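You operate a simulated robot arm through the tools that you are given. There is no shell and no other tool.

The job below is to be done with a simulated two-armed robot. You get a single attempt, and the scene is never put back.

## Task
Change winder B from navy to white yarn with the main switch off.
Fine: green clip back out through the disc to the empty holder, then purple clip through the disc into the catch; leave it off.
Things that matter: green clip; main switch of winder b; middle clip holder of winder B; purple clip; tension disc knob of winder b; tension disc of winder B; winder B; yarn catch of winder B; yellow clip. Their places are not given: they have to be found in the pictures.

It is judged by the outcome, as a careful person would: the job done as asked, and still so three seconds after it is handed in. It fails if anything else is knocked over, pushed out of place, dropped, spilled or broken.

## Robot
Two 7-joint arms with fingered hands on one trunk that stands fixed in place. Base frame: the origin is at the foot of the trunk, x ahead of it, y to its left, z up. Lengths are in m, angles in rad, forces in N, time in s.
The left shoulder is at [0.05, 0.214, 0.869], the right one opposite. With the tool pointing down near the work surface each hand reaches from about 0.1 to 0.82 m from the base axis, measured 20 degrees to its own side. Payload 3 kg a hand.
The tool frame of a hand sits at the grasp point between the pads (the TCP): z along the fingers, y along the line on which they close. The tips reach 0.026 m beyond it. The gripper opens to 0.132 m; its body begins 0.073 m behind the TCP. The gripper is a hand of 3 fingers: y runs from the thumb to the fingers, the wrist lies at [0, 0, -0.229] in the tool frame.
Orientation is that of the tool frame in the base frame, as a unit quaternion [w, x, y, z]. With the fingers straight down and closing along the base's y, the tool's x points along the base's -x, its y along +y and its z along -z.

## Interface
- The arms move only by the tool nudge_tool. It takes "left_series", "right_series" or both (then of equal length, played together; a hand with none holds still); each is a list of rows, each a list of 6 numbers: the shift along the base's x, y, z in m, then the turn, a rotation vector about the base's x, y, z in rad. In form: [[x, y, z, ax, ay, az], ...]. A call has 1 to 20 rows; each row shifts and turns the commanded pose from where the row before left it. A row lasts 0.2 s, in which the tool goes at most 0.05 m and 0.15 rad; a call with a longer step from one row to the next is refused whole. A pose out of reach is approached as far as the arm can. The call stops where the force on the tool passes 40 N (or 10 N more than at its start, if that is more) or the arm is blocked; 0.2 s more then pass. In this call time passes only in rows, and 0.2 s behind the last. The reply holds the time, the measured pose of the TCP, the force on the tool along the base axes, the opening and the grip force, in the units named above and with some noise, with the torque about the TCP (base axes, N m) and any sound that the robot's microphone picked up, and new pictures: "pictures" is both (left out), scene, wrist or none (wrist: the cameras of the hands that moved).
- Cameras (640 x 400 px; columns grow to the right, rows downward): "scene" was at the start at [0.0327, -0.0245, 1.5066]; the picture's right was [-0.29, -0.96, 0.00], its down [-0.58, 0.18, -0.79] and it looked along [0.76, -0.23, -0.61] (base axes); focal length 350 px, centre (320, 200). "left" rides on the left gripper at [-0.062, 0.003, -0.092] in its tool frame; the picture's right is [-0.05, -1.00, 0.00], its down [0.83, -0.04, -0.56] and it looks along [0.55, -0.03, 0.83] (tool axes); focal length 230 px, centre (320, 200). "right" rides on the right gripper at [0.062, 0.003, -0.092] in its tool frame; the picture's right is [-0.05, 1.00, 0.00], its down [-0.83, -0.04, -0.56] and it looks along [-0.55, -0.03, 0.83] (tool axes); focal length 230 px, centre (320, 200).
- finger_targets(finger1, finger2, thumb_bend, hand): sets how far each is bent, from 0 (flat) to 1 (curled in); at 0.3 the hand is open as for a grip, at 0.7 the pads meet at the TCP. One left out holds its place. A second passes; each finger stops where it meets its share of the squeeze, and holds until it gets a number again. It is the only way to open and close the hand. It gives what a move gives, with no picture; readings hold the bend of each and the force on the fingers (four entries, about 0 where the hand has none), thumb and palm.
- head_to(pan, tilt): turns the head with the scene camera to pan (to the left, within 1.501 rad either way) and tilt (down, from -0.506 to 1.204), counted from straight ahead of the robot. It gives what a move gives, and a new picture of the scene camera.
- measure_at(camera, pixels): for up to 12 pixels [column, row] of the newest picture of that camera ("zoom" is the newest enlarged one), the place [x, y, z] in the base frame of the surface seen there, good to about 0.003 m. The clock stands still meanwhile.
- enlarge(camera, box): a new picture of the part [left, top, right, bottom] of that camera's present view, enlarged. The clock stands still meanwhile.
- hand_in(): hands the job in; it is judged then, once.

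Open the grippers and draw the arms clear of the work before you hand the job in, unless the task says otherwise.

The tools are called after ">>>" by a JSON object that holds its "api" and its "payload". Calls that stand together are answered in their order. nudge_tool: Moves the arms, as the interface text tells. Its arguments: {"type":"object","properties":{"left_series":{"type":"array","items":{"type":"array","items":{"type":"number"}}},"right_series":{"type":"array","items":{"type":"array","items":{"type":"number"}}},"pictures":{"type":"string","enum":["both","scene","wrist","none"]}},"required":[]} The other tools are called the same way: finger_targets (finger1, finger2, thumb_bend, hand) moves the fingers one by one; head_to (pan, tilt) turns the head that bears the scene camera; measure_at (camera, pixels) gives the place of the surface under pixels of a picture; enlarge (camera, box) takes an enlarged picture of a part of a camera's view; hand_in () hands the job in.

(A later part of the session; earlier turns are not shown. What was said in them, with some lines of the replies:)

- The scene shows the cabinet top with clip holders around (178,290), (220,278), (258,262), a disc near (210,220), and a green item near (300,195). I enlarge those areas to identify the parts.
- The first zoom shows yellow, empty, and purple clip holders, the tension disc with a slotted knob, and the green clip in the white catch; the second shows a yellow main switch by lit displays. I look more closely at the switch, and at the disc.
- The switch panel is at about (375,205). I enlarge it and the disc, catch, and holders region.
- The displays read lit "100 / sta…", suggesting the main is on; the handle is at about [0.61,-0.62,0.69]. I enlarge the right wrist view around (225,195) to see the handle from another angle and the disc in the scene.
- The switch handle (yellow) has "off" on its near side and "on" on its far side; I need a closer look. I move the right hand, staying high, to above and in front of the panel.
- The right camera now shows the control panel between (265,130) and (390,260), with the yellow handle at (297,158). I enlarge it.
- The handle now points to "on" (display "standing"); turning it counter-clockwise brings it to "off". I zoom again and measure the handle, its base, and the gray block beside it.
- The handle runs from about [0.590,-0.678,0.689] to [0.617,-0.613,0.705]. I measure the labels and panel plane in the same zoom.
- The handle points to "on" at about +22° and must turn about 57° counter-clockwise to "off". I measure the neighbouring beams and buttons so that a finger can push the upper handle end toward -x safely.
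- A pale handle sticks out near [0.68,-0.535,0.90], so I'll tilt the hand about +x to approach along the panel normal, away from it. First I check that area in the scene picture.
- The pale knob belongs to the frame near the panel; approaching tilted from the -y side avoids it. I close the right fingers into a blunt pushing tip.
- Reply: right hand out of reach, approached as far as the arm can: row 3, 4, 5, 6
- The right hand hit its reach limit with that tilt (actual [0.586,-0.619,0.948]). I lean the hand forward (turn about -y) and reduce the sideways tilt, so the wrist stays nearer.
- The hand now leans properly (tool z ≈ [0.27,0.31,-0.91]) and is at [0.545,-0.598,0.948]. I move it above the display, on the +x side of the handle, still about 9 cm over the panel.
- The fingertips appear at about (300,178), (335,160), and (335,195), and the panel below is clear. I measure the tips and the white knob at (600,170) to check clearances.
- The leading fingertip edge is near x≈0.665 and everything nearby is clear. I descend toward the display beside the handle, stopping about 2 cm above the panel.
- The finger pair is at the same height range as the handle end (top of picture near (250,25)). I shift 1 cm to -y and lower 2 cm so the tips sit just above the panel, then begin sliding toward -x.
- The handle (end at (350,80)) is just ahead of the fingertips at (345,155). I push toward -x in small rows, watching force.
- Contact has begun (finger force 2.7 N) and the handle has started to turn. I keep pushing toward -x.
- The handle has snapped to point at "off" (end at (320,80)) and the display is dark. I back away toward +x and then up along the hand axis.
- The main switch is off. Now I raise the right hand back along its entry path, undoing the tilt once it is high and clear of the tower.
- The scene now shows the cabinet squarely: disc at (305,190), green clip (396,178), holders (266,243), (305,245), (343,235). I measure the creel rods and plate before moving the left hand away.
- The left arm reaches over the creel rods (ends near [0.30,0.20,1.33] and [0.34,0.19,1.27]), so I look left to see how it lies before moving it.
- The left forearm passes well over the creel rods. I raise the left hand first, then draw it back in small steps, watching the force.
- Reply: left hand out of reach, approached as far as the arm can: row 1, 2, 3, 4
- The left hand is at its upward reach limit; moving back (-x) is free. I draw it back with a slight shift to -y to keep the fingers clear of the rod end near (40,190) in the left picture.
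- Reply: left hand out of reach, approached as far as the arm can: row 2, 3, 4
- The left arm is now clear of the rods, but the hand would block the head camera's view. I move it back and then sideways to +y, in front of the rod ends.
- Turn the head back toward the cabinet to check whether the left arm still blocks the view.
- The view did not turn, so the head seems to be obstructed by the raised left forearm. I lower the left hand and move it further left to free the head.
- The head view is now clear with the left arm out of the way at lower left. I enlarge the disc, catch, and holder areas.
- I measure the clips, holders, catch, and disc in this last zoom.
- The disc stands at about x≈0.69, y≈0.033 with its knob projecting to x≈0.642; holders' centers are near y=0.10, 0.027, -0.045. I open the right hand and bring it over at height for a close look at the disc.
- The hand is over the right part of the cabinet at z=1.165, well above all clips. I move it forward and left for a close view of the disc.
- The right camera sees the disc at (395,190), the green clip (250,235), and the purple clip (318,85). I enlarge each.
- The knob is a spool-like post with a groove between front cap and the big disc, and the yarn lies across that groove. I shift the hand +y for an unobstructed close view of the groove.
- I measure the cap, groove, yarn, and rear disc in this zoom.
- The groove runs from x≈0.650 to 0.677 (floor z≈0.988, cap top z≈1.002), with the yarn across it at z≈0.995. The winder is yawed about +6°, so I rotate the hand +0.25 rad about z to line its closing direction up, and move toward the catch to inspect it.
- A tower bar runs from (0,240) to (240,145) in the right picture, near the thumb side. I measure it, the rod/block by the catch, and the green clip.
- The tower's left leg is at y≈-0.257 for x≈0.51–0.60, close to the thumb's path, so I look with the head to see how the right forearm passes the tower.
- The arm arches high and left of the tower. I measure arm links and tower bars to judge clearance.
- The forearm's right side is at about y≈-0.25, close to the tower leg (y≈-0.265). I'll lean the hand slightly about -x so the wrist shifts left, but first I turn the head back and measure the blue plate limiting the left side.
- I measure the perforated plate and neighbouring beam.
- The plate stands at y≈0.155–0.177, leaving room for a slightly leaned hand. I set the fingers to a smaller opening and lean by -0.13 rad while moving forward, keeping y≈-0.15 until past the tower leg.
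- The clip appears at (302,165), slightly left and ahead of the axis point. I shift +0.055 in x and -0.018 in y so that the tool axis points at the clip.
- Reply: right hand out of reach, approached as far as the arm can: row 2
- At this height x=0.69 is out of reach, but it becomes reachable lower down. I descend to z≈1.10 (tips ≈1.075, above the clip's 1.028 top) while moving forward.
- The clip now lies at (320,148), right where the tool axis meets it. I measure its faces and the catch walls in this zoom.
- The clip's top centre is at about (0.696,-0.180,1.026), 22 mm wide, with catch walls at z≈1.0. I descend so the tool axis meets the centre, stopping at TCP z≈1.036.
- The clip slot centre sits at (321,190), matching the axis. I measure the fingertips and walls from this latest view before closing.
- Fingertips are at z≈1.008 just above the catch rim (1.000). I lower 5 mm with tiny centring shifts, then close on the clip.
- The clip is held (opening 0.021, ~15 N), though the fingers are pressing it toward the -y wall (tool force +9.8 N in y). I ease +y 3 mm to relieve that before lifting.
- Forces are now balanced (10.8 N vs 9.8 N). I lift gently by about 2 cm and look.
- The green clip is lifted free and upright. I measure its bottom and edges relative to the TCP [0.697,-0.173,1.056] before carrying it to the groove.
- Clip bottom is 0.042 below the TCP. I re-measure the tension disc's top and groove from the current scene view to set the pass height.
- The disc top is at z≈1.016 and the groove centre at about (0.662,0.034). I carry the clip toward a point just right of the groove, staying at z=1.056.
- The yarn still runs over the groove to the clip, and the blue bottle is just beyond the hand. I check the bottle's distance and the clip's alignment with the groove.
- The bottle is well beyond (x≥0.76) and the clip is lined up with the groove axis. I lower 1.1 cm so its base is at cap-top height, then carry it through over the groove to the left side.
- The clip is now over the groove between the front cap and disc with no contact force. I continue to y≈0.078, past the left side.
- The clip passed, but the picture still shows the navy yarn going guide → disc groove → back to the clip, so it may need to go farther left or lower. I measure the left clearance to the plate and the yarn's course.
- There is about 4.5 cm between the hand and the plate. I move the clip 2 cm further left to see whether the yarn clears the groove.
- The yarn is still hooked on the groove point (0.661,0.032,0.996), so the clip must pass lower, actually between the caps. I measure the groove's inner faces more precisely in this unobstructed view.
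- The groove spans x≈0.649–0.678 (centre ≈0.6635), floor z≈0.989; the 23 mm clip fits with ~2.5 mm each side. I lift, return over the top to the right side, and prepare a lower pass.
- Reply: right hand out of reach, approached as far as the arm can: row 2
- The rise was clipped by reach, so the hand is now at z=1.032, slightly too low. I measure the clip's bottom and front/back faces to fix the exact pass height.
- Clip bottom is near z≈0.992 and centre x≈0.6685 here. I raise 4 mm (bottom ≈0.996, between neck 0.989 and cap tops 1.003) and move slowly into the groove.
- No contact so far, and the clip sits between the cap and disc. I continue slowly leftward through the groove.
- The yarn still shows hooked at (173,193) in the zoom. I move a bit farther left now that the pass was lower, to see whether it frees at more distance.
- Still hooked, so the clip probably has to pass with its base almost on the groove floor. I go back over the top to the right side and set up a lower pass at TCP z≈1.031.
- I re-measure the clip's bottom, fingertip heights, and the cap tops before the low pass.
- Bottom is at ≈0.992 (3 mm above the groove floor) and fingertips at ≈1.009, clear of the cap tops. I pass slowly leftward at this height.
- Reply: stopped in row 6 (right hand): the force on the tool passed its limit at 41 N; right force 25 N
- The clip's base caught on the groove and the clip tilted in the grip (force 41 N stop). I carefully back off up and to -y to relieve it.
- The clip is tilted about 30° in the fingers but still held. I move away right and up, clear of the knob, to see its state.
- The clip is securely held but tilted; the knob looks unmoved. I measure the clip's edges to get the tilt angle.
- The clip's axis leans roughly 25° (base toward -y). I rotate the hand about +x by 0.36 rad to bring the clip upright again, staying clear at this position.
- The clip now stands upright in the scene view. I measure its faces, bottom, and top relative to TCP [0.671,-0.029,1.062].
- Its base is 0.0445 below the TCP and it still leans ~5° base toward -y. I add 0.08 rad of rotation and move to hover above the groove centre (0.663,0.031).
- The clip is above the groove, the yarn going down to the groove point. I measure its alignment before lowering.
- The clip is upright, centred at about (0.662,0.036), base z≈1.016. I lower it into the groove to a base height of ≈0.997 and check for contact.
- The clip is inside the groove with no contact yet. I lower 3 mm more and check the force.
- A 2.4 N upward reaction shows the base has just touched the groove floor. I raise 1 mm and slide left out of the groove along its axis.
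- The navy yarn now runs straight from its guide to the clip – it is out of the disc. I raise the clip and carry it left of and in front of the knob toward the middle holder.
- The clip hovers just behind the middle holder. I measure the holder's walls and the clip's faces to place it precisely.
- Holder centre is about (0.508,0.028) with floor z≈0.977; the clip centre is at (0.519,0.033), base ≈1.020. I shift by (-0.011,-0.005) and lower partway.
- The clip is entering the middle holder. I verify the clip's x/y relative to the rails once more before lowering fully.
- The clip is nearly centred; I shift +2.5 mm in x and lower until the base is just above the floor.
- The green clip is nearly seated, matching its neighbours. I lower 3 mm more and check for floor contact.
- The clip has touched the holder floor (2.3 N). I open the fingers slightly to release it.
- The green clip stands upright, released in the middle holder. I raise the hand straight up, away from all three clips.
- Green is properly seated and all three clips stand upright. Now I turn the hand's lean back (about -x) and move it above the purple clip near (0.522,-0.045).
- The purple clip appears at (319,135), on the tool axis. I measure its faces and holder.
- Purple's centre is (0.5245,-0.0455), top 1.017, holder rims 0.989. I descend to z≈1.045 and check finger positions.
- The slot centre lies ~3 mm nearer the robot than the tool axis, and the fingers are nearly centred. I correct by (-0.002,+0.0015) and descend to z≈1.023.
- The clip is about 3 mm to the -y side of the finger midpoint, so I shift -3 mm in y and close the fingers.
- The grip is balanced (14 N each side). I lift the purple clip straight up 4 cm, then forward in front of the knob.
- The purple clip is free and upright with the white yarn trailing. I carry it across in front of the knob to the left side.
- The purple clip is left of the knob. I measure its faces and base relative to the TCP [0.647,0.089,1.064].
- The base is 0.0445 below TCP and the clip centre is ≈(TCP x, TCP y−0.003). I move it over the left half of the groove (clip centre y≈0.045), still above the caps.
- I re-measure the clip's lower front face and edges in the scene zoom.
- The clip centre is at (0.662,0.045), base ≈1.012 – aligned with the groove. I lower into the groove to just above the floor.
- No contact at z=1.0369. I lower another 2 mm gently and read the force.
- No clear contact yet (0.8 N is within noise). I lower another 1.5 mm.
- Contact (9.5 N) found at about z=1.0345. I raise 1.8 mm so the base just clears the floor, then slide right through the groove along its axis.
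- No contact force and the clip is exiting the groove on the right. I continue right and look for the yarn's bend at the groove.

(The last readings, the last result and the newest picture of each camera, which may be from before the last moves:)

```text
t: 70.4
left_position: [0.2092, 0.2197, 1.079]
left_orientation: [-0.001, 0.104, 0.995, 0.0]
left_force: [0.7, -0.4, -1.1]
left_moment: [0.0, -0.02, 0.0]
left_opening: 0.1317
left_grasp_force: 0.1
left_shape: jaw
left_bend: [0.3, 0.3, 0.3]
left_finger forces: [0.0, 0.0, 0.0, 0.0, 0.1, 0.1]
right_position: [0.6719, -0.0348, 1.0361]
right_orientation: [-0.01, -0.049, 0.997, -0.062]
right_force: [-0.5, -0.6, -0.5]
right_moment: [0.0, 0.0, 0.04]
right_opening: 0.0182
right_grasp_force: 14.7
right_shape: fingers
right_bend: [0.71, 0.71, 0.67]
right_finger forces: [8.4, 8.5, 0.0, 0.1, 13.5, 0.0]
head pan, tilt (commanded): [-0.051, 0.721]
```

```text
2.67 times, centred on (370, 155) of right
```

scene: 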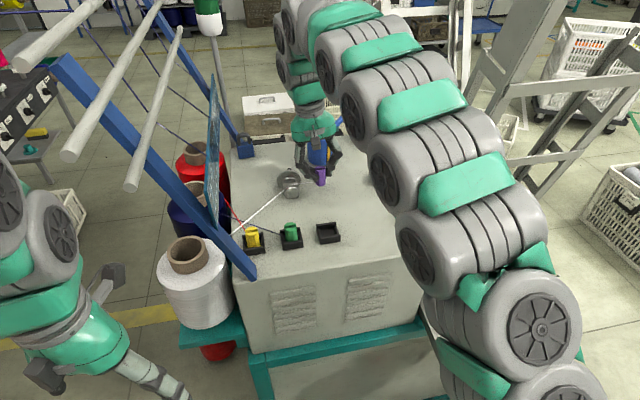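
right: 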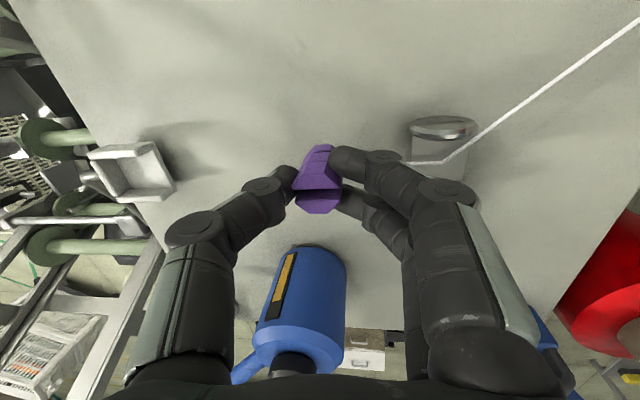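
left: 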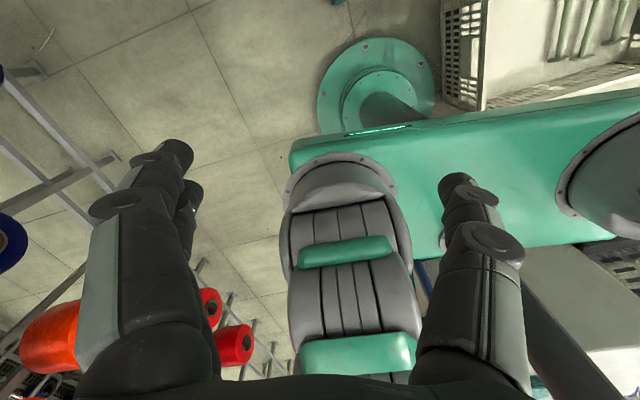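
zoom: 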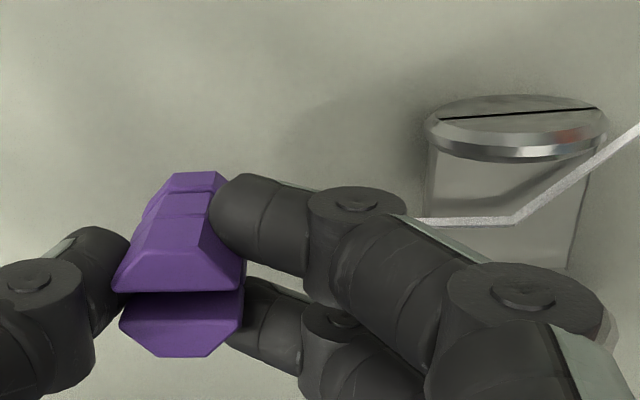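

The white yarn now bends at the groove – it is threaded through the disc. I raise the clip and carry it toward the catch.

>>> {"api": "nudge_tool", "payload": {"right_series": [[0.001, -0.01, 0.012, 0, 0, 0], [0.003, -0.025, 0.01, 0, 0, 0], [0.004, -0.03, 0, 0, 0, 0], [0.005, -0.03, 0, 0, 0, 0], [0.006, -0.025, 0, 0, 0, 0]], "pictures": "both"}}

>>> {"api": "enlarge", "payload": {"camera": "right", "box": [220, 80, 420, 230]}}

>>> {"api": "enlarge", "payload": {"camera": "scene", "box": [320, 110, 420, 200]}}

```text
t: 71.6
left_position: [0.2084, 0.219, 1.0805]
left_orientation: [0.0, 0.105, 0.994, 0.0]
left_force: [-0.9, 0.0, -0.5]
left_moment: [0.04, 0.0, -0.03]
left_opening: 0.1323
left_grasp_force: 0.2
left_shape: jaw
left_bend: [0.3, 0.3, 0.3]
left_finger forces: [0.0, 0.1, 0.1, 0.0, 0.1, 0.0]
right_position: [0.689, -0.157, 1.0583]
right_orientation: [-0.011, -0.048, 0.997, -0.061]
right_force: [0.0, -0.2, 0.1]
right_moment: [0.01, -0.01, -0.02]
right_opening: 0.0182
right_grasp_force: 14.9
right_shape: fingers
right_bend: [0.71, 0.71, 0.67]
right_finger forces: [8.4, 8.4, 0.1, 0.0, 13.3, 0.1]
head pan, tilt (commanded): [-0.051, 0.721]
```

scene: 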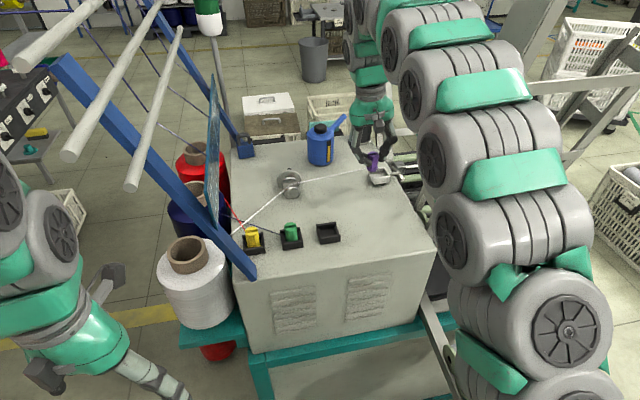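
right: 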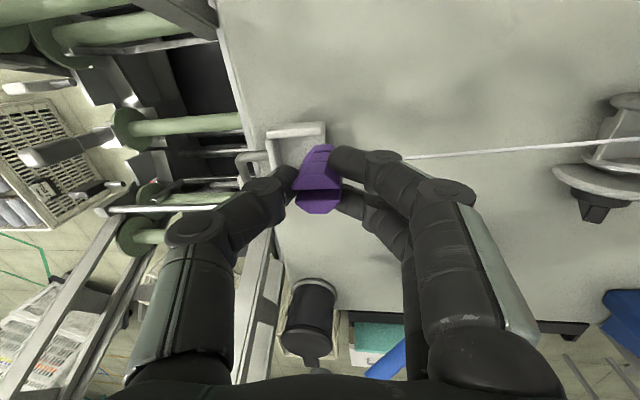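

```text
2.67 times, centred on (320, 155) of right
```

zoom: 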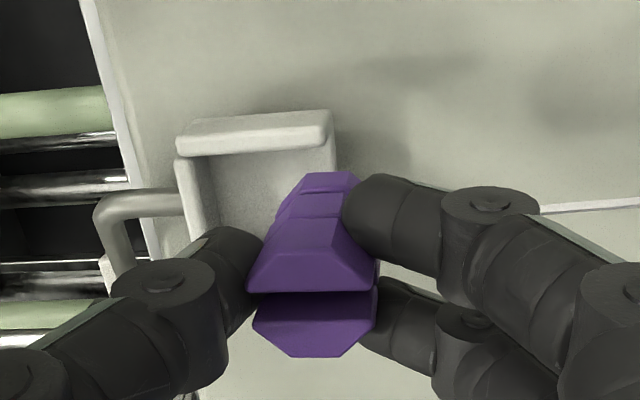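

```text
4.44 times, centred on (370, 155) of scene
```

zoom: 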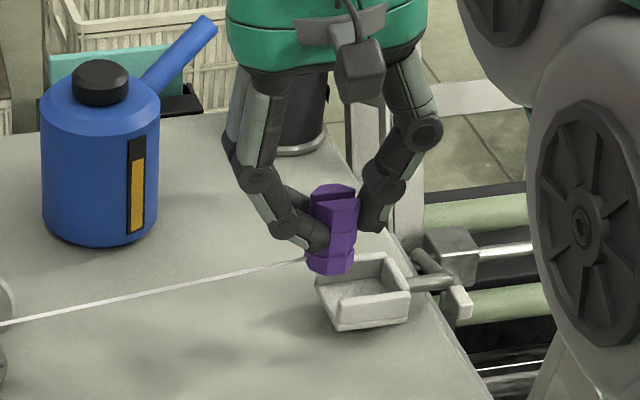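

The clip is above and left of the catch. I measure the catch's walls and the clip's lower front to compute the last shift.

>>> {"api": "measure_at", "payload": {"camera": "zoom", "pixels": [[345, 305], [390, 297], [400, 275], [385, 260], [365, 285], [328, 285], [345, 318], [330, 268], [315, 264], [350, 264], [333, 240], [335, 200]]}}

>>> {"api": "measure_at", "payload": {"camera": "right", "pixels": [[272, 135], [295, 131], [320, 127], [272, 155], [276, 175], [295, 148], [318, 140], [320, 185], [318, 205], [322, 150], [318, 165], [268, 138]]}}

```text
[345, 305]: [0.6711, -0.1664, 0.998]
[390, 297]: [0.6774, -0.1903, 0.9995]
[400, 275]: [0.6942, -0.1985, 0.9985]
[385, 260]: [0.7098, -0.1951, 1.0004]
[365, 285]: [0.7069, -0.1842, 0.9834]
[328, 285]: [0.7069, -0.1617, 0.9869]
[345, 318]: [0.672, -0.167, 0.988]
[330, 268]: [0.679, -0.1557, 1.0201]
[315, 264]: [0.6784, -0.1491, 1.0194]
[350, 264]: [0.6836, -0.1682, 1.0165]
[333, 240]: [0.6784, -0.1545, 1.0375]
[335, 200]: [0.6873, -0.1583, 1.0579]
```

```text
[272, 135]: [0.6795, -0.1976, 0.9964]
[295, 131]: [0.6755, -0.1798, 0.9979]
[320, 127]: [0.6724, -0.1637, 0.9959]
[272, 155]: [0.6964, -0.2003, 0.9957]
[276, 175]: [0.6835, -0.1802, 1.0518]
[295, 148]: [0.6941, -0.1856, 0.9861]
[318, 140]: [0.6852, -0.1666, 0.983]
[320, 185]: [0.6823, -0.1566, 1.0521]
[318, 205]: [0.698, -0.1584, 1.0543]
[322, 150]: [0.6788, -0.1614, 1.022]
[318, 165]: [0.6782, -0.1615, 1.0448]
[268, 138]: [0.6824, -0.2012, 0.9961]
```

Catch centre for the clip is about (0.6945,-0.180) with floor z≈0.984; the clip centre is (0.690,-0.1585). I shift (+0.0045,-0.0215) and lower partway.

>>> {"api": "nudge_tool", "payload": {"right_series": [[0.002, -0.0107, 0, 0, 0, 0], [0.0025, -0.0107, 0, 0, 0, 0], [0, 0, -0.008, 0, 0, 0]], "pictures": "both"}}

>>> {"api": "enlarge", "payload": {"camera": "right", "box": [220, 80, 420, 230]}}

>>> {"api": "enlarge", "payload": {"camera": "scene", "box": [335, 125, 415, 200]}}

>>> {"api": "measure_at", "payload": {"camera": "zoom", "pixels": [[325, 258], [302, 255], [350, 250], [325, 225], [330, 180], [310, 170], [350, 165], [330, 285], [380, 265], [395, 245], [385, 225], [310, 245]]}}

```text
t: 72.4
left_position: [0.2075, 0.2194, 1.0804]
left_orientation: [0.0, 0.105, 0.994, 0.0]
left_force: [-0.1, -0.7, 0.3]
left_moment: [-0.02, -0.02, 0.01]
left_opening: 0.132
left_grasp_force: 0.1
left_shape: jaw
left_bend: [0.3, 0.3, 0.3]
left_finger forces: [0.0, 0.0, 0.0, 0.0, 0.0, 0.1]
right_position: [0.6957, -0.1776, 1.0519]
right_orientation: [-0.011, -0.049, 0.997, -0.061]
right_force: [0.7, -0.7, -0.6]
right_moment: [-0.06, 0.06, 0.01]
right_opening: 0.0182
right_grasp_force: 15.1
right_shape: fingers
right_bend: [0.71, 0.71, 0.67]
right_finger forces: [8.4, 8.5, 0.0, 0.0, 13.5, 0.0]
head pan, tilt (commanded): [-0.051, 0.721]
```

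scene: 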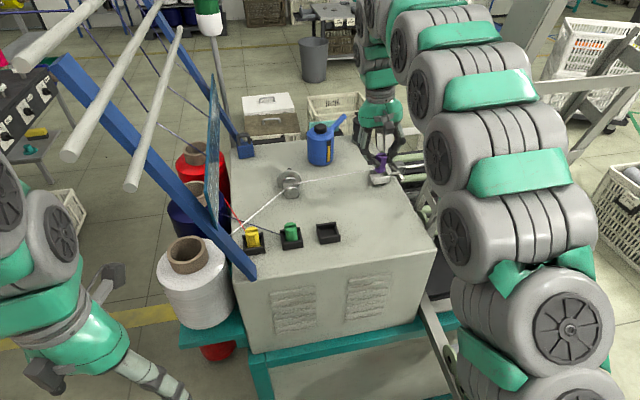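
right: 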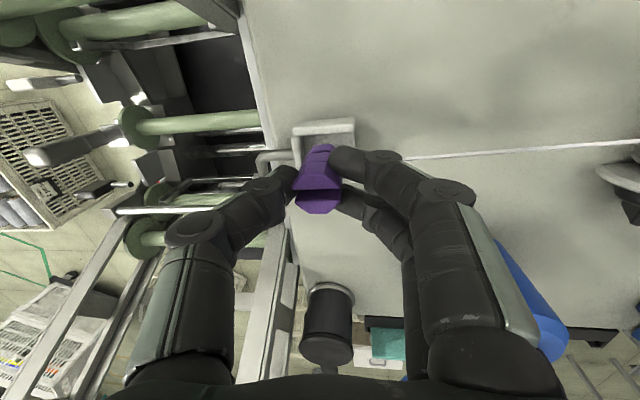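

```text
2.67 times, centred on (320, 155) of right
```

zoom: 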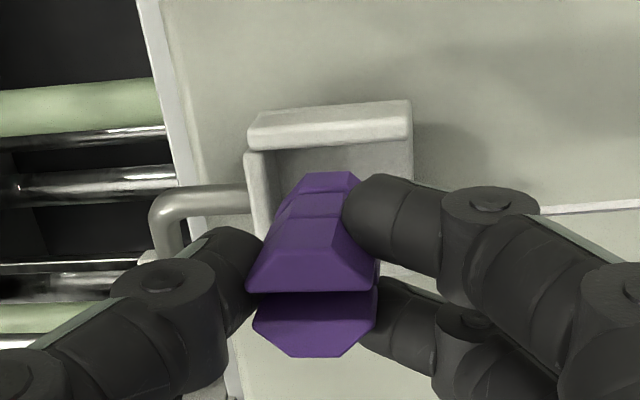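

```text
5.33 times, centred on (375, 162) of scene
```

zoom: 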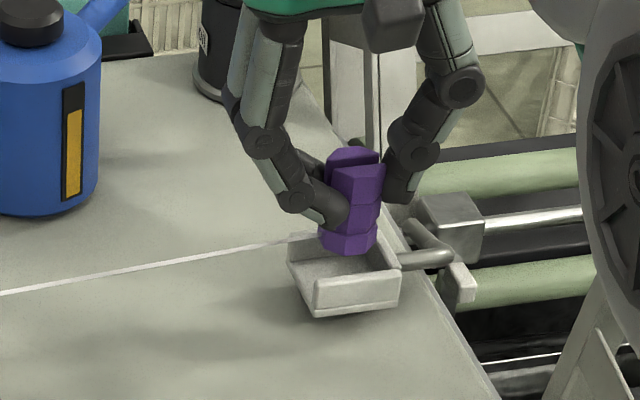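

```text
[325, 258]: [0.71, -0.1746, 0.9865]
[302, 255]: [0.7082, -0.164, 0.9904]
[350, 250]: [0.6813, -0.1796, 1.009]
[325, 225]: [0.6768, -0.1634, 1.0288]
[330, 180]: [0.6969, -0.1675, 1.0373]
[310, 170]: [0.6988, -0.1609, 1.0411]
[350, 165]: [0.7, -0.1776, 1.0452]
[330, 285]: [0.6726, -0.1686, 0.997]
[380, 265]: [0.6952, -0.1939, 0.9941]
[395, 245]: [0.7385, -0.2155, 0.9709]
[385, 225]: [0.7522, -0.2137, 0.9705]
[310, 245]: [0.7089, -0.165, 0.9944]
```

The clip is over the catch interior. I shift -1.5 mm in x and lower below rim level, checking for contact.

>>> {"api": "nudge_tool", "payload": {"right_series": [[-0.0015, 0, -0.005, 0, 0, 0], [0, 0, -0.005, 0, 0, 0], [0, 0, -0.004, 0, 0, 0]], "pictures": "wrist"}}

>>> {"api": "enlarge", "payload": {"camera": "scene", "box": [335, 125, 415, 200]}}

>>> {"api": "enlarge", "payload": {"camera": "right", "box": [220, 100, 420, 230]}}

```text
t: 73.2
left_position: [0.2073, 0.2179, 1.0816]
left_orientation: [0.0, 0.104, 0.995, -0.001]
left_force: [-0.5, 0.3, 0.7]
left_moment: [0.0, 0.01, -0.01]
left_opening: 0.1318
left_grasp_force: 0.0
left_shape: jaw
left_bend: [0.3, 0.3, 0.3]
left_finger forces: [0.1, 0.1, 0.0, 0.1, 0.1, 0.0]
right_position: [0.693, -0.176, 1.0357]
right_orientation: [-0.012, -0.048, 0.997, -0.062]
right_force: [0.2, 0.3, -0.8]
right_moment: [0.0, -0.02, 0.01]
right_opening: 0.0183
right_grasp_force: 14.8
right_shape: fingers
right_bend: [0.71, 0.71, 0.67]
right_finger forces: [8.4, 8.6, 0.1, 0.0, 13.3, 0.0]
head pan, tilt (commanded): [-0.051, 0.721]
```

right: 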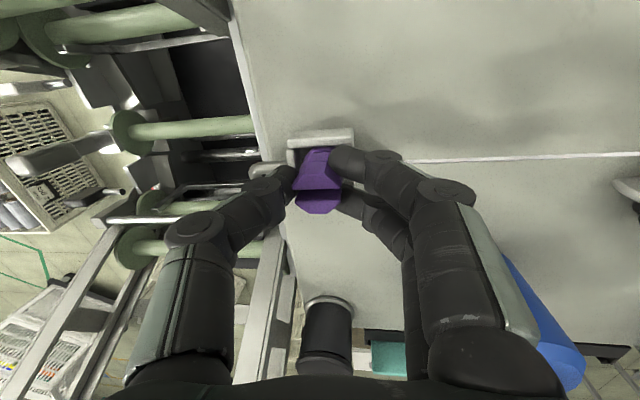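

```text
5.33 times, centred on (375, 162) of scene
```

zoom: 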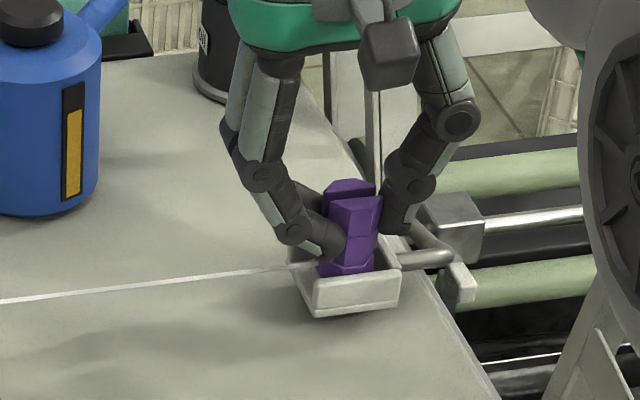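

```text
3.08 times, centred on (320, 165) of right
```

zoom: 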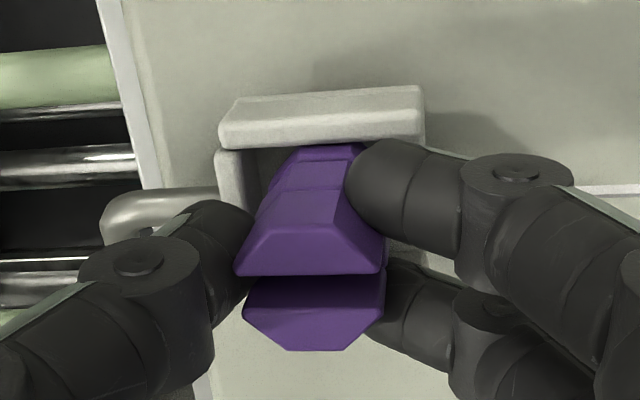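

The clip is entering the catch with no contact. I shift -2 mm in y and lower 5 mm more.

>>> {"api": "nudge_tool", "payload": {"right_series": [[0, -0.002, -0.0025, 0, 0, 0], [0, 0, -0.0025, 0, 0, 0]], "pictures": "none"}}

```text
t: 73.8
left_position: [0.2067, 0.2184, 1.0806]
left_orientation: [0.0, 0.105, 0.994, 0.0]
left_force: [0.7, -0.6, 0.2]
left_moment: [0.0, -0.01, 0.0]
left_opening: 0.132
left_grasp_force: 0.0
left_shape: jaw
left_bend: [0.3, 0.3, 0.3]
left_finger forces: [0.0, 0.1, 0.1, 0.0, 0.0, 0.0]
right_position: [0.6939, -0.179, 1.03]
right_orientation: [-0.011, -0.049, 0.997, -0.062]
right_force: [0.6, -0.5, 2.0]
right_moment: [0.0, 0.0, -0.02]
right_opening: 0.0186
right_grasp_force: 15.4
right_shape: fingers
right_bend: [0.71, 0.71, 0.67]
right_finger forces: [8.5, 8.8, 0.0, 0.0, 13.5, 0.0]
head pan, tilt (commanded): [-0.051, 0.721]
```

A 2 N upward reaction suggests the base or a fingertip just touched. I look closely before releasing.

>>> {"api": "enlarge", "payload": {"camera": "scene", "box": [345, 135, 405, 195]}}

>>> {"api": "measure_at", "payload": {"camera": "zoom", "pixels": [[310, 245], [330, 235], [315, 205], [290, 180], [320, 175], [305, 150], [255, 240], [300, 275], [265, 225]]}}

>>> {"api": "enlarge", "payload": {"camera": "right", "box": [240, 110, 400, 230]}}

```text
6.67 times, centred on (375, 165) of scene
```

zoom: 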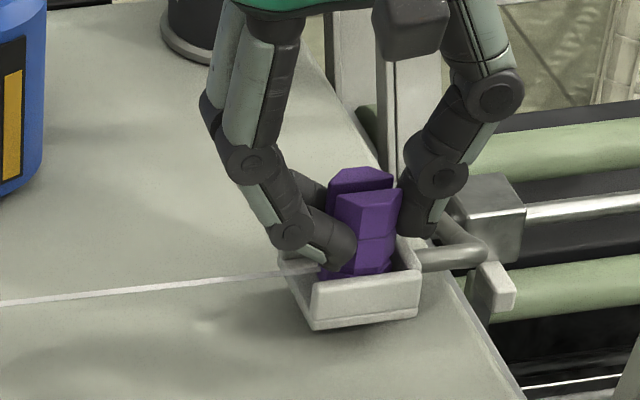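

```text
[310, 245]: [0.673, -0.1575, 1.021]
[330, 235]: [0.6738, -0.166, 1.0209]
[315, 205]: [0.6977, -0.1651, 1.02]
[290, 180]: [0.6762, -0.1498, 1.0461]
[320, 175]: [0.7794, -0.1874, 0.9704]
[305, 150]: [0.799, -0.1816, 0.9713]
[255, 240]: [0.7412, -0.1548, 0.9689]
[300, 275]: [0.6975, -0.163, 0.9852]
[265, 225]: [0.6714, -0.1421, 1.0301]
```

```text
3.33 times, centred on (320, 170) of right
```

zoom: 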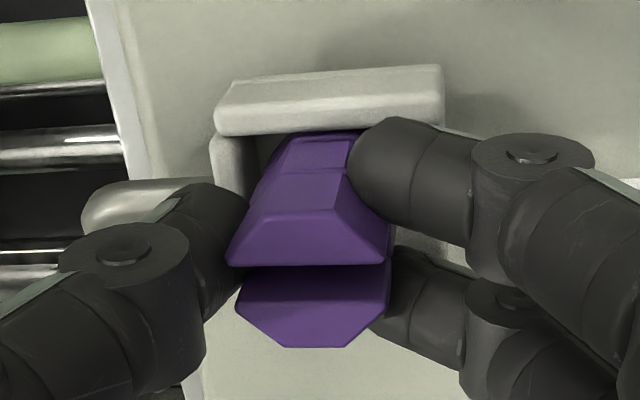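

I check the clip's top height against the seated green clip's earlier 1.026.

>>> {"api": "measure_at", "payload": {"camera": "scene", "pixels": [[381, 161], [383, 166], [382, 171], [383, 175]]}}

>>> {"api": "measure_at", "payload": {"camera": "right", "pixels": [[315, 186], [316, 200], [312, 208], [322, 155], [320, 170]]}}

```text
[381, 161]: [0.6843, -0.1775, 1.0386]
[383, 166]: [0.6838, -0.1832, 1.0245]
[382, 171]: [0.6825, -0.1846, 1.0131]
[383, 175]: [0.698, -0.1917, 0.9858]
```

```text
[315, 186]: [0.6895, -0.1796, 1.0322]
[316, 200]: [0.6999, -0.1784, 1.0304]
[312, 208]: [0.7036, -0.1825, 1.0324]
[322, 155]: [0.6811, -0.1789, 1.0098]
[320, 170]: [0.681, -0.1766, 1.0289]
```

The top reads ≈1.031 (noise ±3 mm), so it may still be a few mm above the floor. I lower 1.5 mm more and read the force.

>>> {"api": "nudge_tool", "payload": {"right_series": [[0, 0, -0.0015, 0, 0, 0]], "pictures": "none"}}

```text
t: 74.2
left_position: [0.2076, 0.2198, 1.0805]
left_orientation: [0.0, 0.105, 0.994, 0.001]
left_force: [0.5, 0.2, 0.2]
left_moment: [-0.01, -0.02, -0.01]
left_opening: 0.1321
left_grasp_force: 0.0
left_shape: jaw
left_bend: [0.3, 0.3, 0.3]
left_finger forces: [0.1, 0.0, 0.1, 0.0, 0.0, 0.1]
right_position: [0.6934, -0.1784, 1.0292]
right_orientation: [-0.012, -0.048, 0.997, -0.062]
right_force: [-1.4, 0.8, 6.3]
right_moment: [-0.04, 0.04, 0.02]
right_opening: 0.0182
right_grasp_force: 16.7
right_shape: fingers
right_bend: [0.72, 0.72, 0.67]
right_finger forces: [9.4, 8.9, 0.1, 0.1, 14.4, 0.0]
head pan, tilt (commanded): [-0.051, 0.721]
```

Contact is firm now (6.3 N). I measure the clip top and catch floor again to judge whether it is seated.

>>> {"api": "enlarge", "payload": {"camera": "right", "box": [240, 110, 400, 230]}}

>>> {"api": "measure_at", "payload": {"camera": "zoom", "pixels": [[300, 250], [320, 245], [280, 255], [350, 255], [300, 320], [320, 335], [285, 305], [345, 310], [310, 160], [300, 140], [320, 110], [405, 240]]}}

>>> {"api": "enlarge", "payload": {"camera": "scene", "box": [355, 145, 400, 190]}}

>>> {"api": "measure_at", "payload": {"camera": "zoom", "pixels": [[370, 160], [390, 155], [370, 185], [400, 190], [375, 220], [385, 265], [360, 290], [330, 300], [410, 280], [390, 310]]}}

```text
3.33 times, centred on (320, 170) of right
```

zoom: 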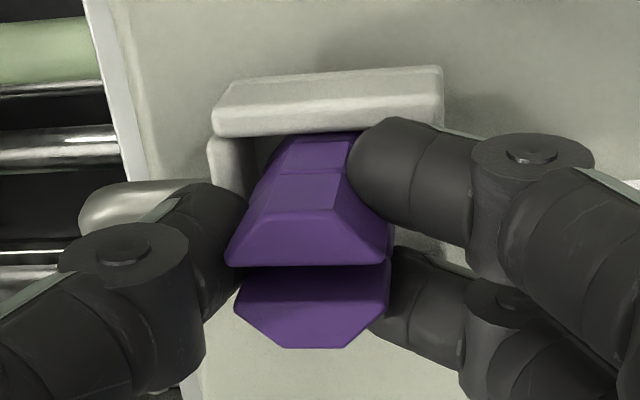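

```text
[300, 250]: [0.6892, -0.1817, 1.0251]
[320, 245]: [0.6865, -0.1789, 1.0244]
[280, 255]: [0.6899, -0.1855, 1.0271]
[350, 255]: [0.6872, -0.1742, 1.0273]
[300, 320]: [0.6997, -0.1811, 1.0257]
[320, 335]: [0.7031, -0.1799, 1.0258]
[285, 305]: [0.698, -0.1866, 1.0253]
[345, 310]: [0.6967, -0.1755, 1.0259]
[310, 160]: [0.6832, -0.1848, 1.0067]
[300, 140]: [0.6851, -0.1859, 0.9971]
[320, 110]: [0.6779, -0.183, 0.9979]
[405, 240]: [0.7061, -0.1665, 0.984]
```

```text
8.89 times, centred on (378, 168) of scene
```

zoom: 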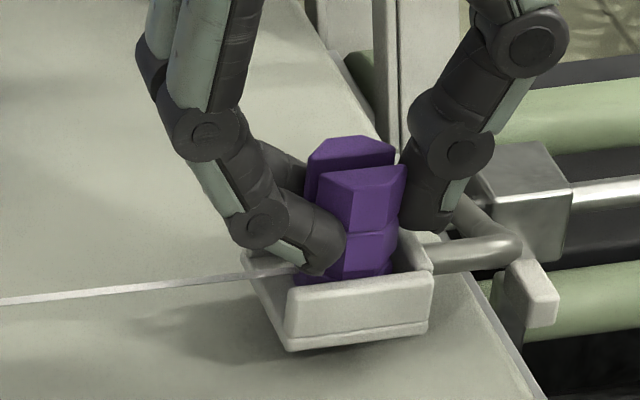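

```text
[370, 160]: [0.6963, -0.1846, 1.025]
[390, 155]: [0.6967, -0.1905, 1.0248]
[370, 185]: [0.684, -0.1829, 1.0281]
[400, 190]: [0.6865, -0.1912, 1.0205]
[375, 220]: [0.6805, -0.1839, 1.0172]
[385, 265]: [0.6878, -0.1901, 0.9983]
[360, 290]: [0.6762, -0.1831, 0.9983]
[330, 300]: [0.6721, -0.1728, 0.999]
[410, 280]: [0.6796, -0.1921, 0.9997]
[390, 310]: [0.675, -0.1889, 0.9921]
```

The top now averages 1.0256, same as the green clip when seated, so the purple clip rests on the catch floor. I open the fingers.

>>> {"api": "finger_targets", "payload": {"hand": "right", "finger1": 0.56, "finger2": 0.56, "thumb_bend": 0.55}}

>>> {"api": "enlarge", "payload": {"camera": "scene", "box": [335, 125, 415, 200]}}

>>> {"api": "enlarge", "payload": {"camera": "right", "box": [220, 100, 420, 240]}}

```text
t: 75.2
left_position: [0.2092, 0.2187, 1.0812]
left_orientation: [0.0, 0.105, 0.994, 0.0]
left_force: [1.0, -0.4, -0.5]
left_moment: [0.0, -0.01, -0.01]
left_opening: 0.1322
left_grasp_force: 0.1
left_shape: jaw
left_bend: [0.3, 0.3, 0.3]
left_finger forces: [0.0, 0.0, 0.0, 0.1, 0.1, 0.0]
right_position: [0.6952, -0.1788, 1.029]
right_orientation: [-0.011, -0.05, 0.997, -0.061]
right_force: [0.2, -2.7, 8.5]
right_moment: [0.03, 0.12, 0.01]
right_opening: 0.0364
right_grasp_force: 5.0
right_shape: fingers
right_bend: [0.66, 0.56, 0.55]
right_finger forces: [9.4, 0.1, 0.1, 0.1, 0.0, 0.1]
head pan, tilt (commanded): [-0.051, 0.721]
```

```text
5.33 times, centred on (375, 162) of scene
```

zoom: 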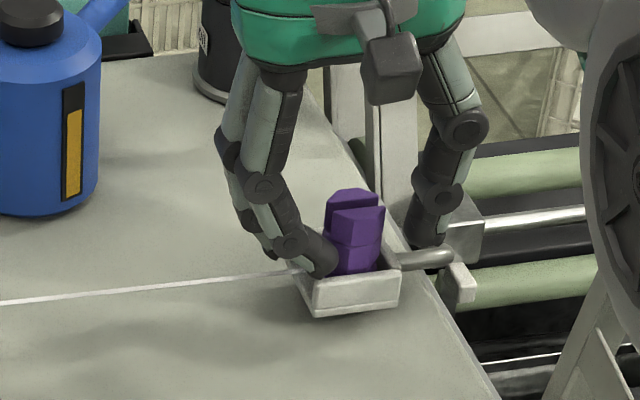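

```text
2.86 times, centred on (320, 170) of right
```

zoom: 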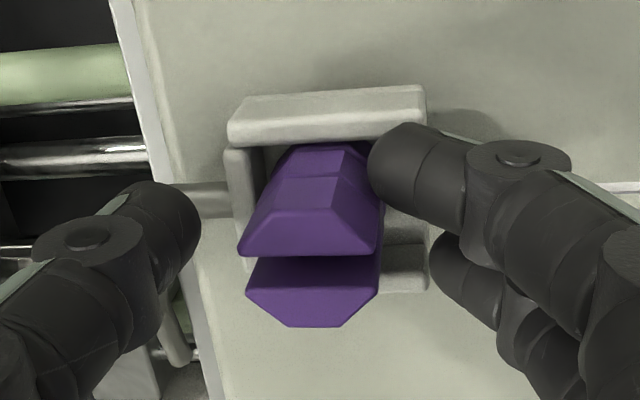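

Finger1 is blocked (bend 0.66, 9.4 N, 8.5 N up), apparently pressing on the catch's front wall end. I raise the hand 3 mm to let it come free.

>>> {"api": "nudge_tool", "payload": {"right_series": [[0, 0, 0.0015, 0, 0, 0], [0, 0, 0.0015, 0, 0, 0]], "pictures": "wrist"}}

>>> {"api": "enlarge", "payload": {"camera": "scene", "box": [335, 125, 415, 200]}}

>>> {"api": "enlarge", "payload": {"camera": "right", "box": [220, 100, 420, 240]}}

```text
t: 75.8
left_position: [0.2069, 0.2205, 1.0815]
left_orientation: [0.0, 0.105, 0.995, 0.0]
left_force: [-0.3, 1.0, 0.3]
left_moment: [0.03, 0.01, 0.02]
left_opening: 0.132
left_grasp_force: 0.0
left_shape: jaw
left_bend: [0.3, 0.3, 0.3]
left_finger forces: [0.0, 0.1, 0.1, 0.0, 0.0, 0.0]
right_position: [0.6938, -0.1788, 1.0317]
right_orientation: [-0.011, -0.05, 0.997, -0.063]
right_force: [1.1, 0.1, -0.1]
right_moment: [-0.01, -0.01, 0.0]
right_opening: 0.0488
right_grasp_force: 0.0
right_shape: fingers
right_bend: [0.56, 0.56, 0.55]
right_finger forces: [0.1, 0.0, 0.0, 0.1, 0.1, 0.1]
head pan, tilt (commanded): [-0.051, 0.721]
```

right: 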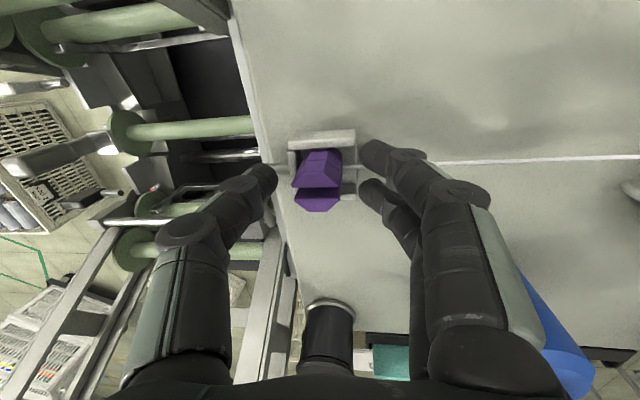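

```text
5.33 times, centred on (375, 162) of scene
```

zoom: 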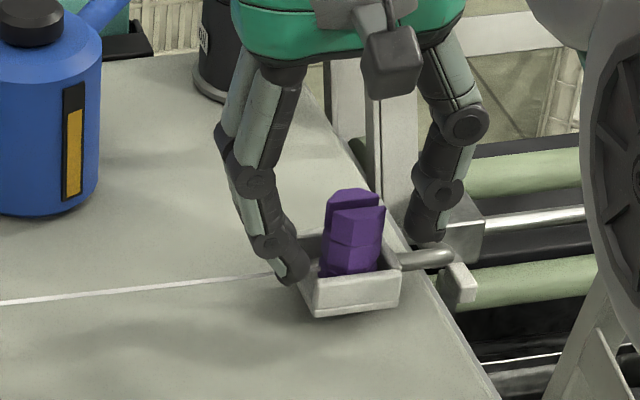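

```text
2.86 times, centred on (320, 170) of right
```

zoom: 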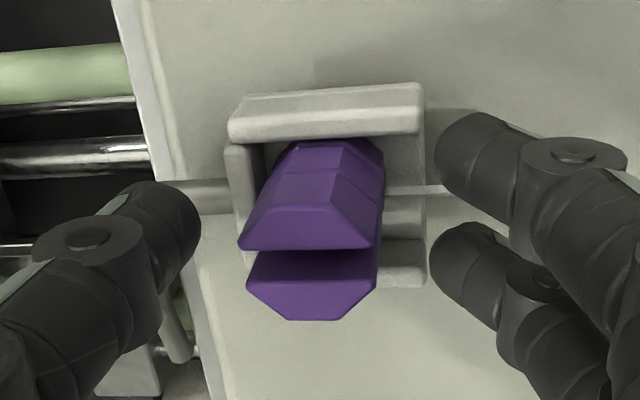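

All fingers are free and the purple clip sits in the catch. I raise the hand straight up, then back and slightly left to clear the tower leg.

>>> {"api": "nudge_tool", "payload": {"right_series": [[0, 0, 0.012, 0, 0, 0], [0, 0, 0.02, 0, 0, 0], [0, 0.002, 0.03, 0, 0, 0], [-0.012, 0.012, 0.03, 0, 0, 0], [-0.025, 0.02, 0.02, 0, 0, 0]], "pictures": "both"}}

>>> {"api": "enlarge", "payload": {"camera": "scene", "box": [205, 140, 415, 260]}}

>>> {"api": "enlarge", "payload": {"camera": "scene", "box": [345, 140, 409, 200]}}

```text
t: 77.0
left_position: [0.2076, 0.2202, 1.0796]
left_orientation: [0.0, 0.105, 0.995, 0.0]
left_force: [-0.2, -0.3, 0.3]
left_moment: [0.02, -0.04, -0.01]
left_opening: 0.1318
left_grasp_force: 0.0
left_shape: jaw
left_bend: [0.3, 0.3, 0.3]
left_finger forces: [0.0, 0.0, 0.0, 0.0, 0.0, 0.0]
right_position: [0.6554, -0.146, 1.1447]
right_orientation: [-0.011, -0.049, 0.997, -0.062]
right_force: [0.0, 0.6, -0.7]
right_moment: [-0.02, -0.05, 0.0]
right_opening: 0.049
right_grasp_force: 0.0
right_shape: fingers
right_bend: [0.56, 0.56, 0.55]
right_finger forces: [0.1, 0.0, 0.0, 0.1, 0.0, 0.0]
head pan, tilt (commanded): [-0.051, 0.721]
```

scene: 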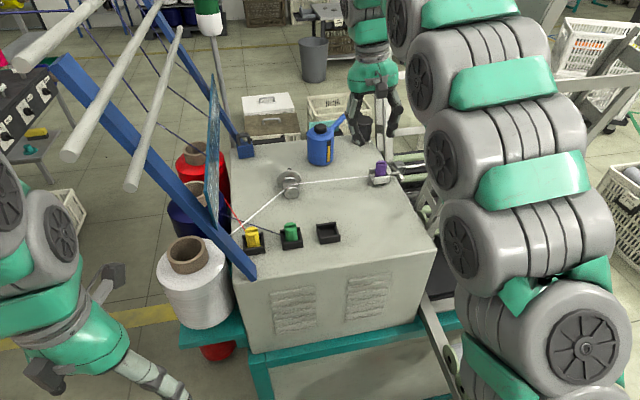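
right: 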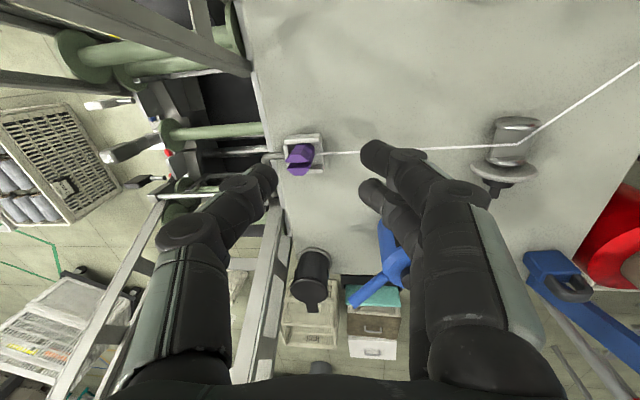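

```text
3.05 times, centred on (310, 200) of scene
```

zoom: 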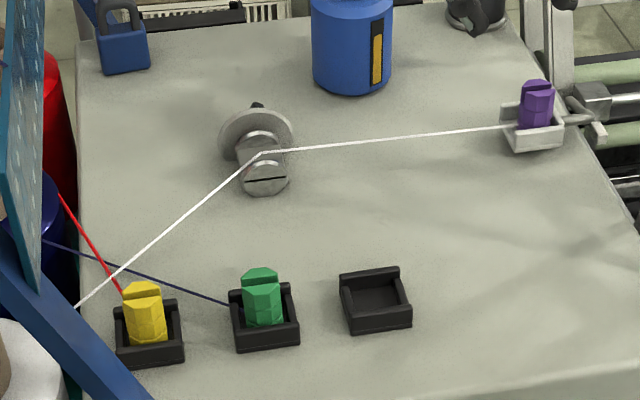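

```text
6.67 times, centred on (377, 170) of scene
```

zoom: 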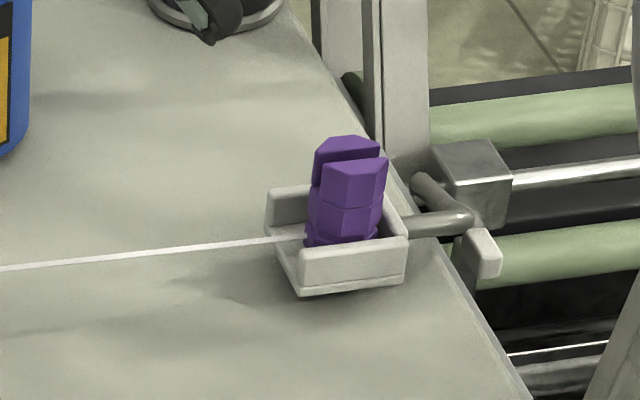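

White runs through the disc to the seated purple clip; green and yellow are in their holders. I zoom on the knob to compare its slot angle with the earlier picture, and on the three holders.

>>> {"api": "enlarge", "payload": {"camera": "scene", "box": [264, 160, 320, 205]}}

>>> {"api": "enlarge", "payload": {"camera": "scene", "box": [235, 205, 345, 260]}}

```text
8.89 times, centred on (292, 182) of scene
```

zoom: 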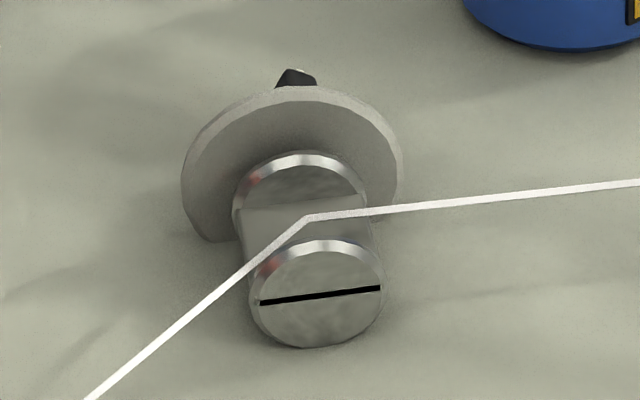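

```text
5.82 times, centred on (290, 232) of scene
```

zoom: 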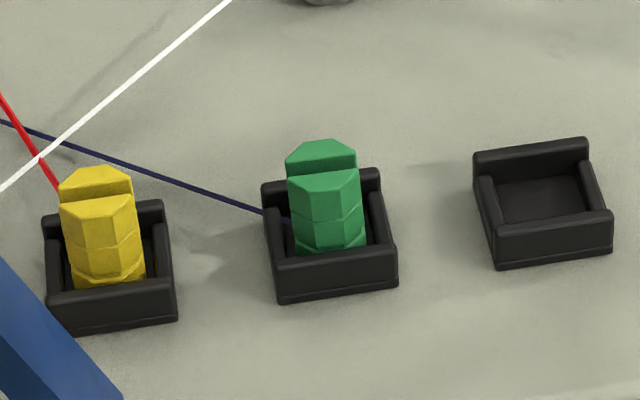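

The knob's slot is unchanged and green is seated. I draw the right hand back toward the robot, clear of the tower and the cabinet.

>>> {"api": "nudge_tool", "payload": {"right_series": [[-0.03, 0.012, 0.012, 0, 0, 0], [-0.045, 0.005, 0.008, 0, 0, 0], [-0.045, 0, 0.008, 0, 0, 0], [-0.045, 0, 0.008, 0, 0, 0], [-0.045, 0, 0.005, 0.06, 0, 0], [-0.045, -0.01, 0, 0.06, 0, 0], [-0.03, -0.03, 0, 0, 0, 0], [-0.01, -0.04, 0, 0, 0, 0]], "pictures": "both"}}

>>> {"api": "finger_targets", "payload": {"hand": "right", "finger1": 0.3, "finger2": 0.3, "thumb_bend": 0.3}}

>>> {"api": "head_to", "payload": {"pan": -0.3, "tilt": 0.7}}

```text
t: 78.8
left_position: [0.2072, 0.2194, 1.0816]
left_orientation: [-0.001, 0.104, 0.995, 0.0]
left_force: [-0.6, -1.9, -0.2]
left_moment: [0.03, -0.02, 0.03]
left_opening: 0.132
left_grasp_force: 0.1
left_shape: jaw
left_bend: [0.3, 0.3, 0.3]
left_finger forces: [0.0, 0.1, 0.0, 0.0, 0.0, 0.0]
right_position: [0.3623, -0.2085, 1.1877]
right_orientation: [-0.009, -0.05, 0.999, -0.002]
right_force: [0.1, -0.4, -0.3]
right_moment: [0.01, 0.01, 0.0]
right_opening: 0.0491
right_grasp_force: 0.0
right_shape: fingers
right_bend: [0.56, 0.56, 0.55]
right_finger forces: [0.1, 0.0, 0.0, 0.0, 0.0, 0.0]
head pan, tilt (commanded): [-0.051, 0.721]
```

scene: 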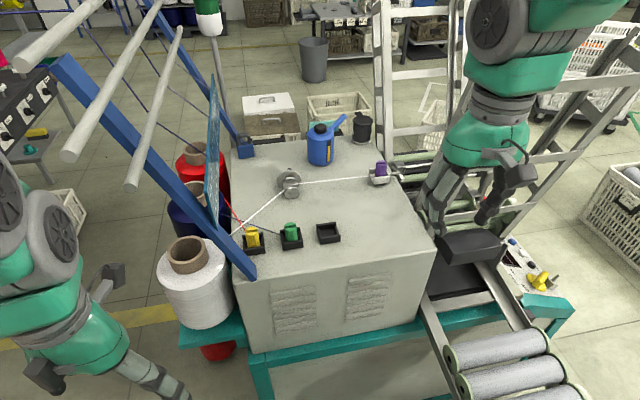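
right: 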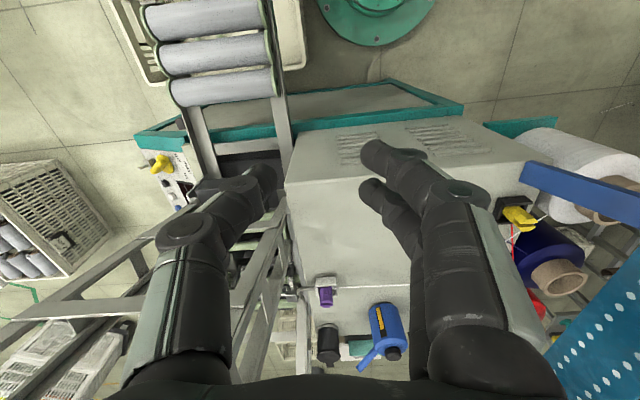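

```text
t: 79.8
left_position: [0.2078, 0.219, 1.0805]
left_orientation: [0.0, 0.104, 0.995, 0.0]
left_force: [-0.1, 1.2, 0.3]
left_moment: [0.01, 0.0, 0.02]
left_opening: 0.1319
left_grasp_force: 0.1
left_shape: jaw
left_bend: [0.3, 0.3, 0.3]
left_finger forces: [0.0, 0.0, 0.1, 0.1, 0.1, 0.0]
right_position: [0.3619, -0.2069, 1.1882]
right_orientation: [-0.01, -0.05, 0.999, -0.002]
right_force: [-0.5, -0.4, 0.1]
right_moment: [0.01, -0.01, 0.03]
right_opening: 0.134
right_grasp_force: 0.1
right_shape: fingers
right_bend: [0.3, 0.3, 0.3]
right_finger forces: [0.1, 0.0, 0.0, 0.0, 0.0, 0.1]
head pan, tilt (commanded): [-0.051, 0.721]
```

```text
t: 80.5
left_position: [0.2084, 0.2193, 1.0811]
left_orientation: [0.0, 0.105, 0.994, 0.0]
left_force: [0.4, -0.7, 0.1]
left_moment: [-0.02, -0.01, 0.02]
left_opening: 0.1319
left_grasp_force: 0.2
left_shape: jaw
left_bend: [0.3, 0.3, 0.3]
left_finger forces: [0.0, 0.0, 0.1, 0.0, 0.0, 0.0]
right_position: [0.3626, -0.2083, 1.1865]
right_orientation: [-0.008, -0.05, 0.999, -0.002]
right_force: [-0.9, -0.1, 0.2]
right_moment: [0.01, 0.0, 0.02]
right_opening: 0.1338
right_grasp_force: 0.1
right_shape: fingers
right_bend: [0.3, 0.3, 0.3]
right_finger forces: [0.0, 0.0, 0.0, 0.0, 0.1, 0.0]
head pan, tilt (commanded): [-0.3, 0.7]
```

scene: 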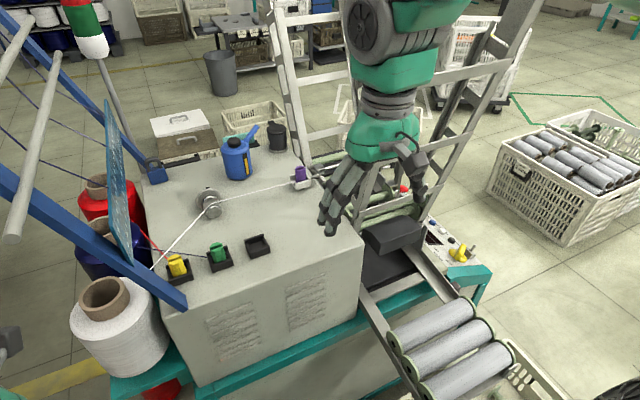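

Both hands are open and clear. I take a last zoom of the main switch and the whole work area.

>>> {"api": "enlarge", "payload": {"camera": "scene", "box": [412, 215, 500, 275]}}

>>> {"api": "enlarge", "payload": {"camera": "scene", "box": [120, 140, 340, 290]}}

>>> {"api": "enlarge", "payload": {"camera": "right", "box": [130, 140, 210, 210]}}

```text
6.67 times, centred on (456, 245) of scene
```

zoom: 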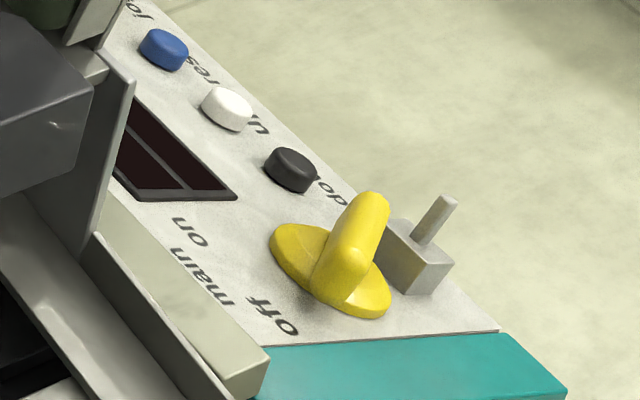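

```text
2.67 times, centred on (230, 215) of scene
```

zoom: 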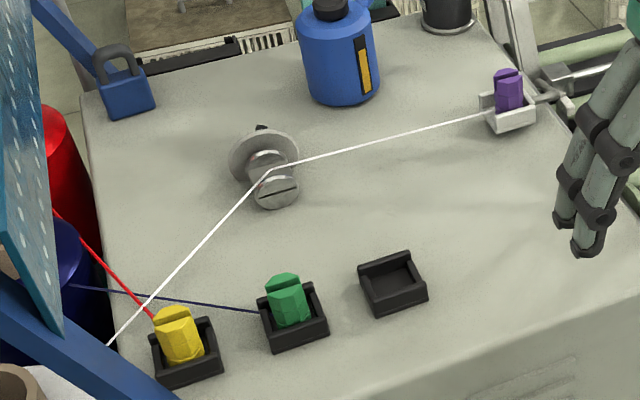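

```text
5.71 times, centred on (170, 175) of right
```

zoom: 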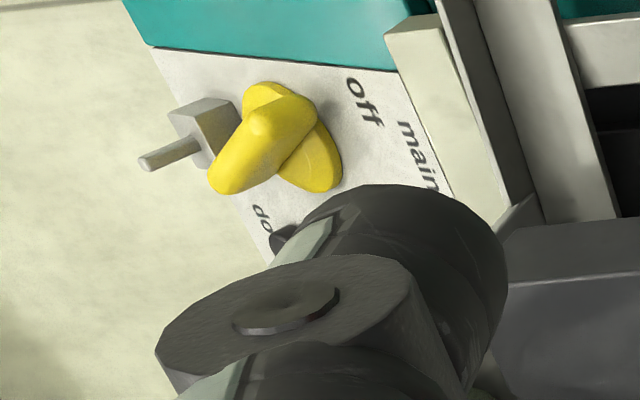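

The main switch points to "off" with the display dark. Green is in the middle holder, white runs through the disc to purple in the catch, and yellow and the knob are untouched. Both hands are open and clear, so I hand in.

>>> {"api": "hand_in", "payload": {}}

```text
The job is handed in.
```

Winder B is changed from navy to white yarn, and its main switch is off with the display dark. I have handed the job in; no result came back.

- **Switch:** it was on at the start, so I turned it to "off" before touching any yarn and left it there.
- **Green clip:** it went back out through the tension disc and now stands in the middle holder. The yarn only came free on the fourth pass, with the clip held right down on the groove floor.
- **Purple clip:** it went through the disc the same way and sits on the floor of the yarn catch. The last pictures show the white yarn running from its guide, through the disc groove, to the clip.
- **One knock:** on the third pass the green clip caught the edge of the disc groove and tilted in the grip, and the arm stopped at 41 N. I straightened it and carried on, and in the later pictures the knob slot is at the same angle as before.

The yellow clip and everything else on the cabinet look as they were. Both hands are open and clear of the work.
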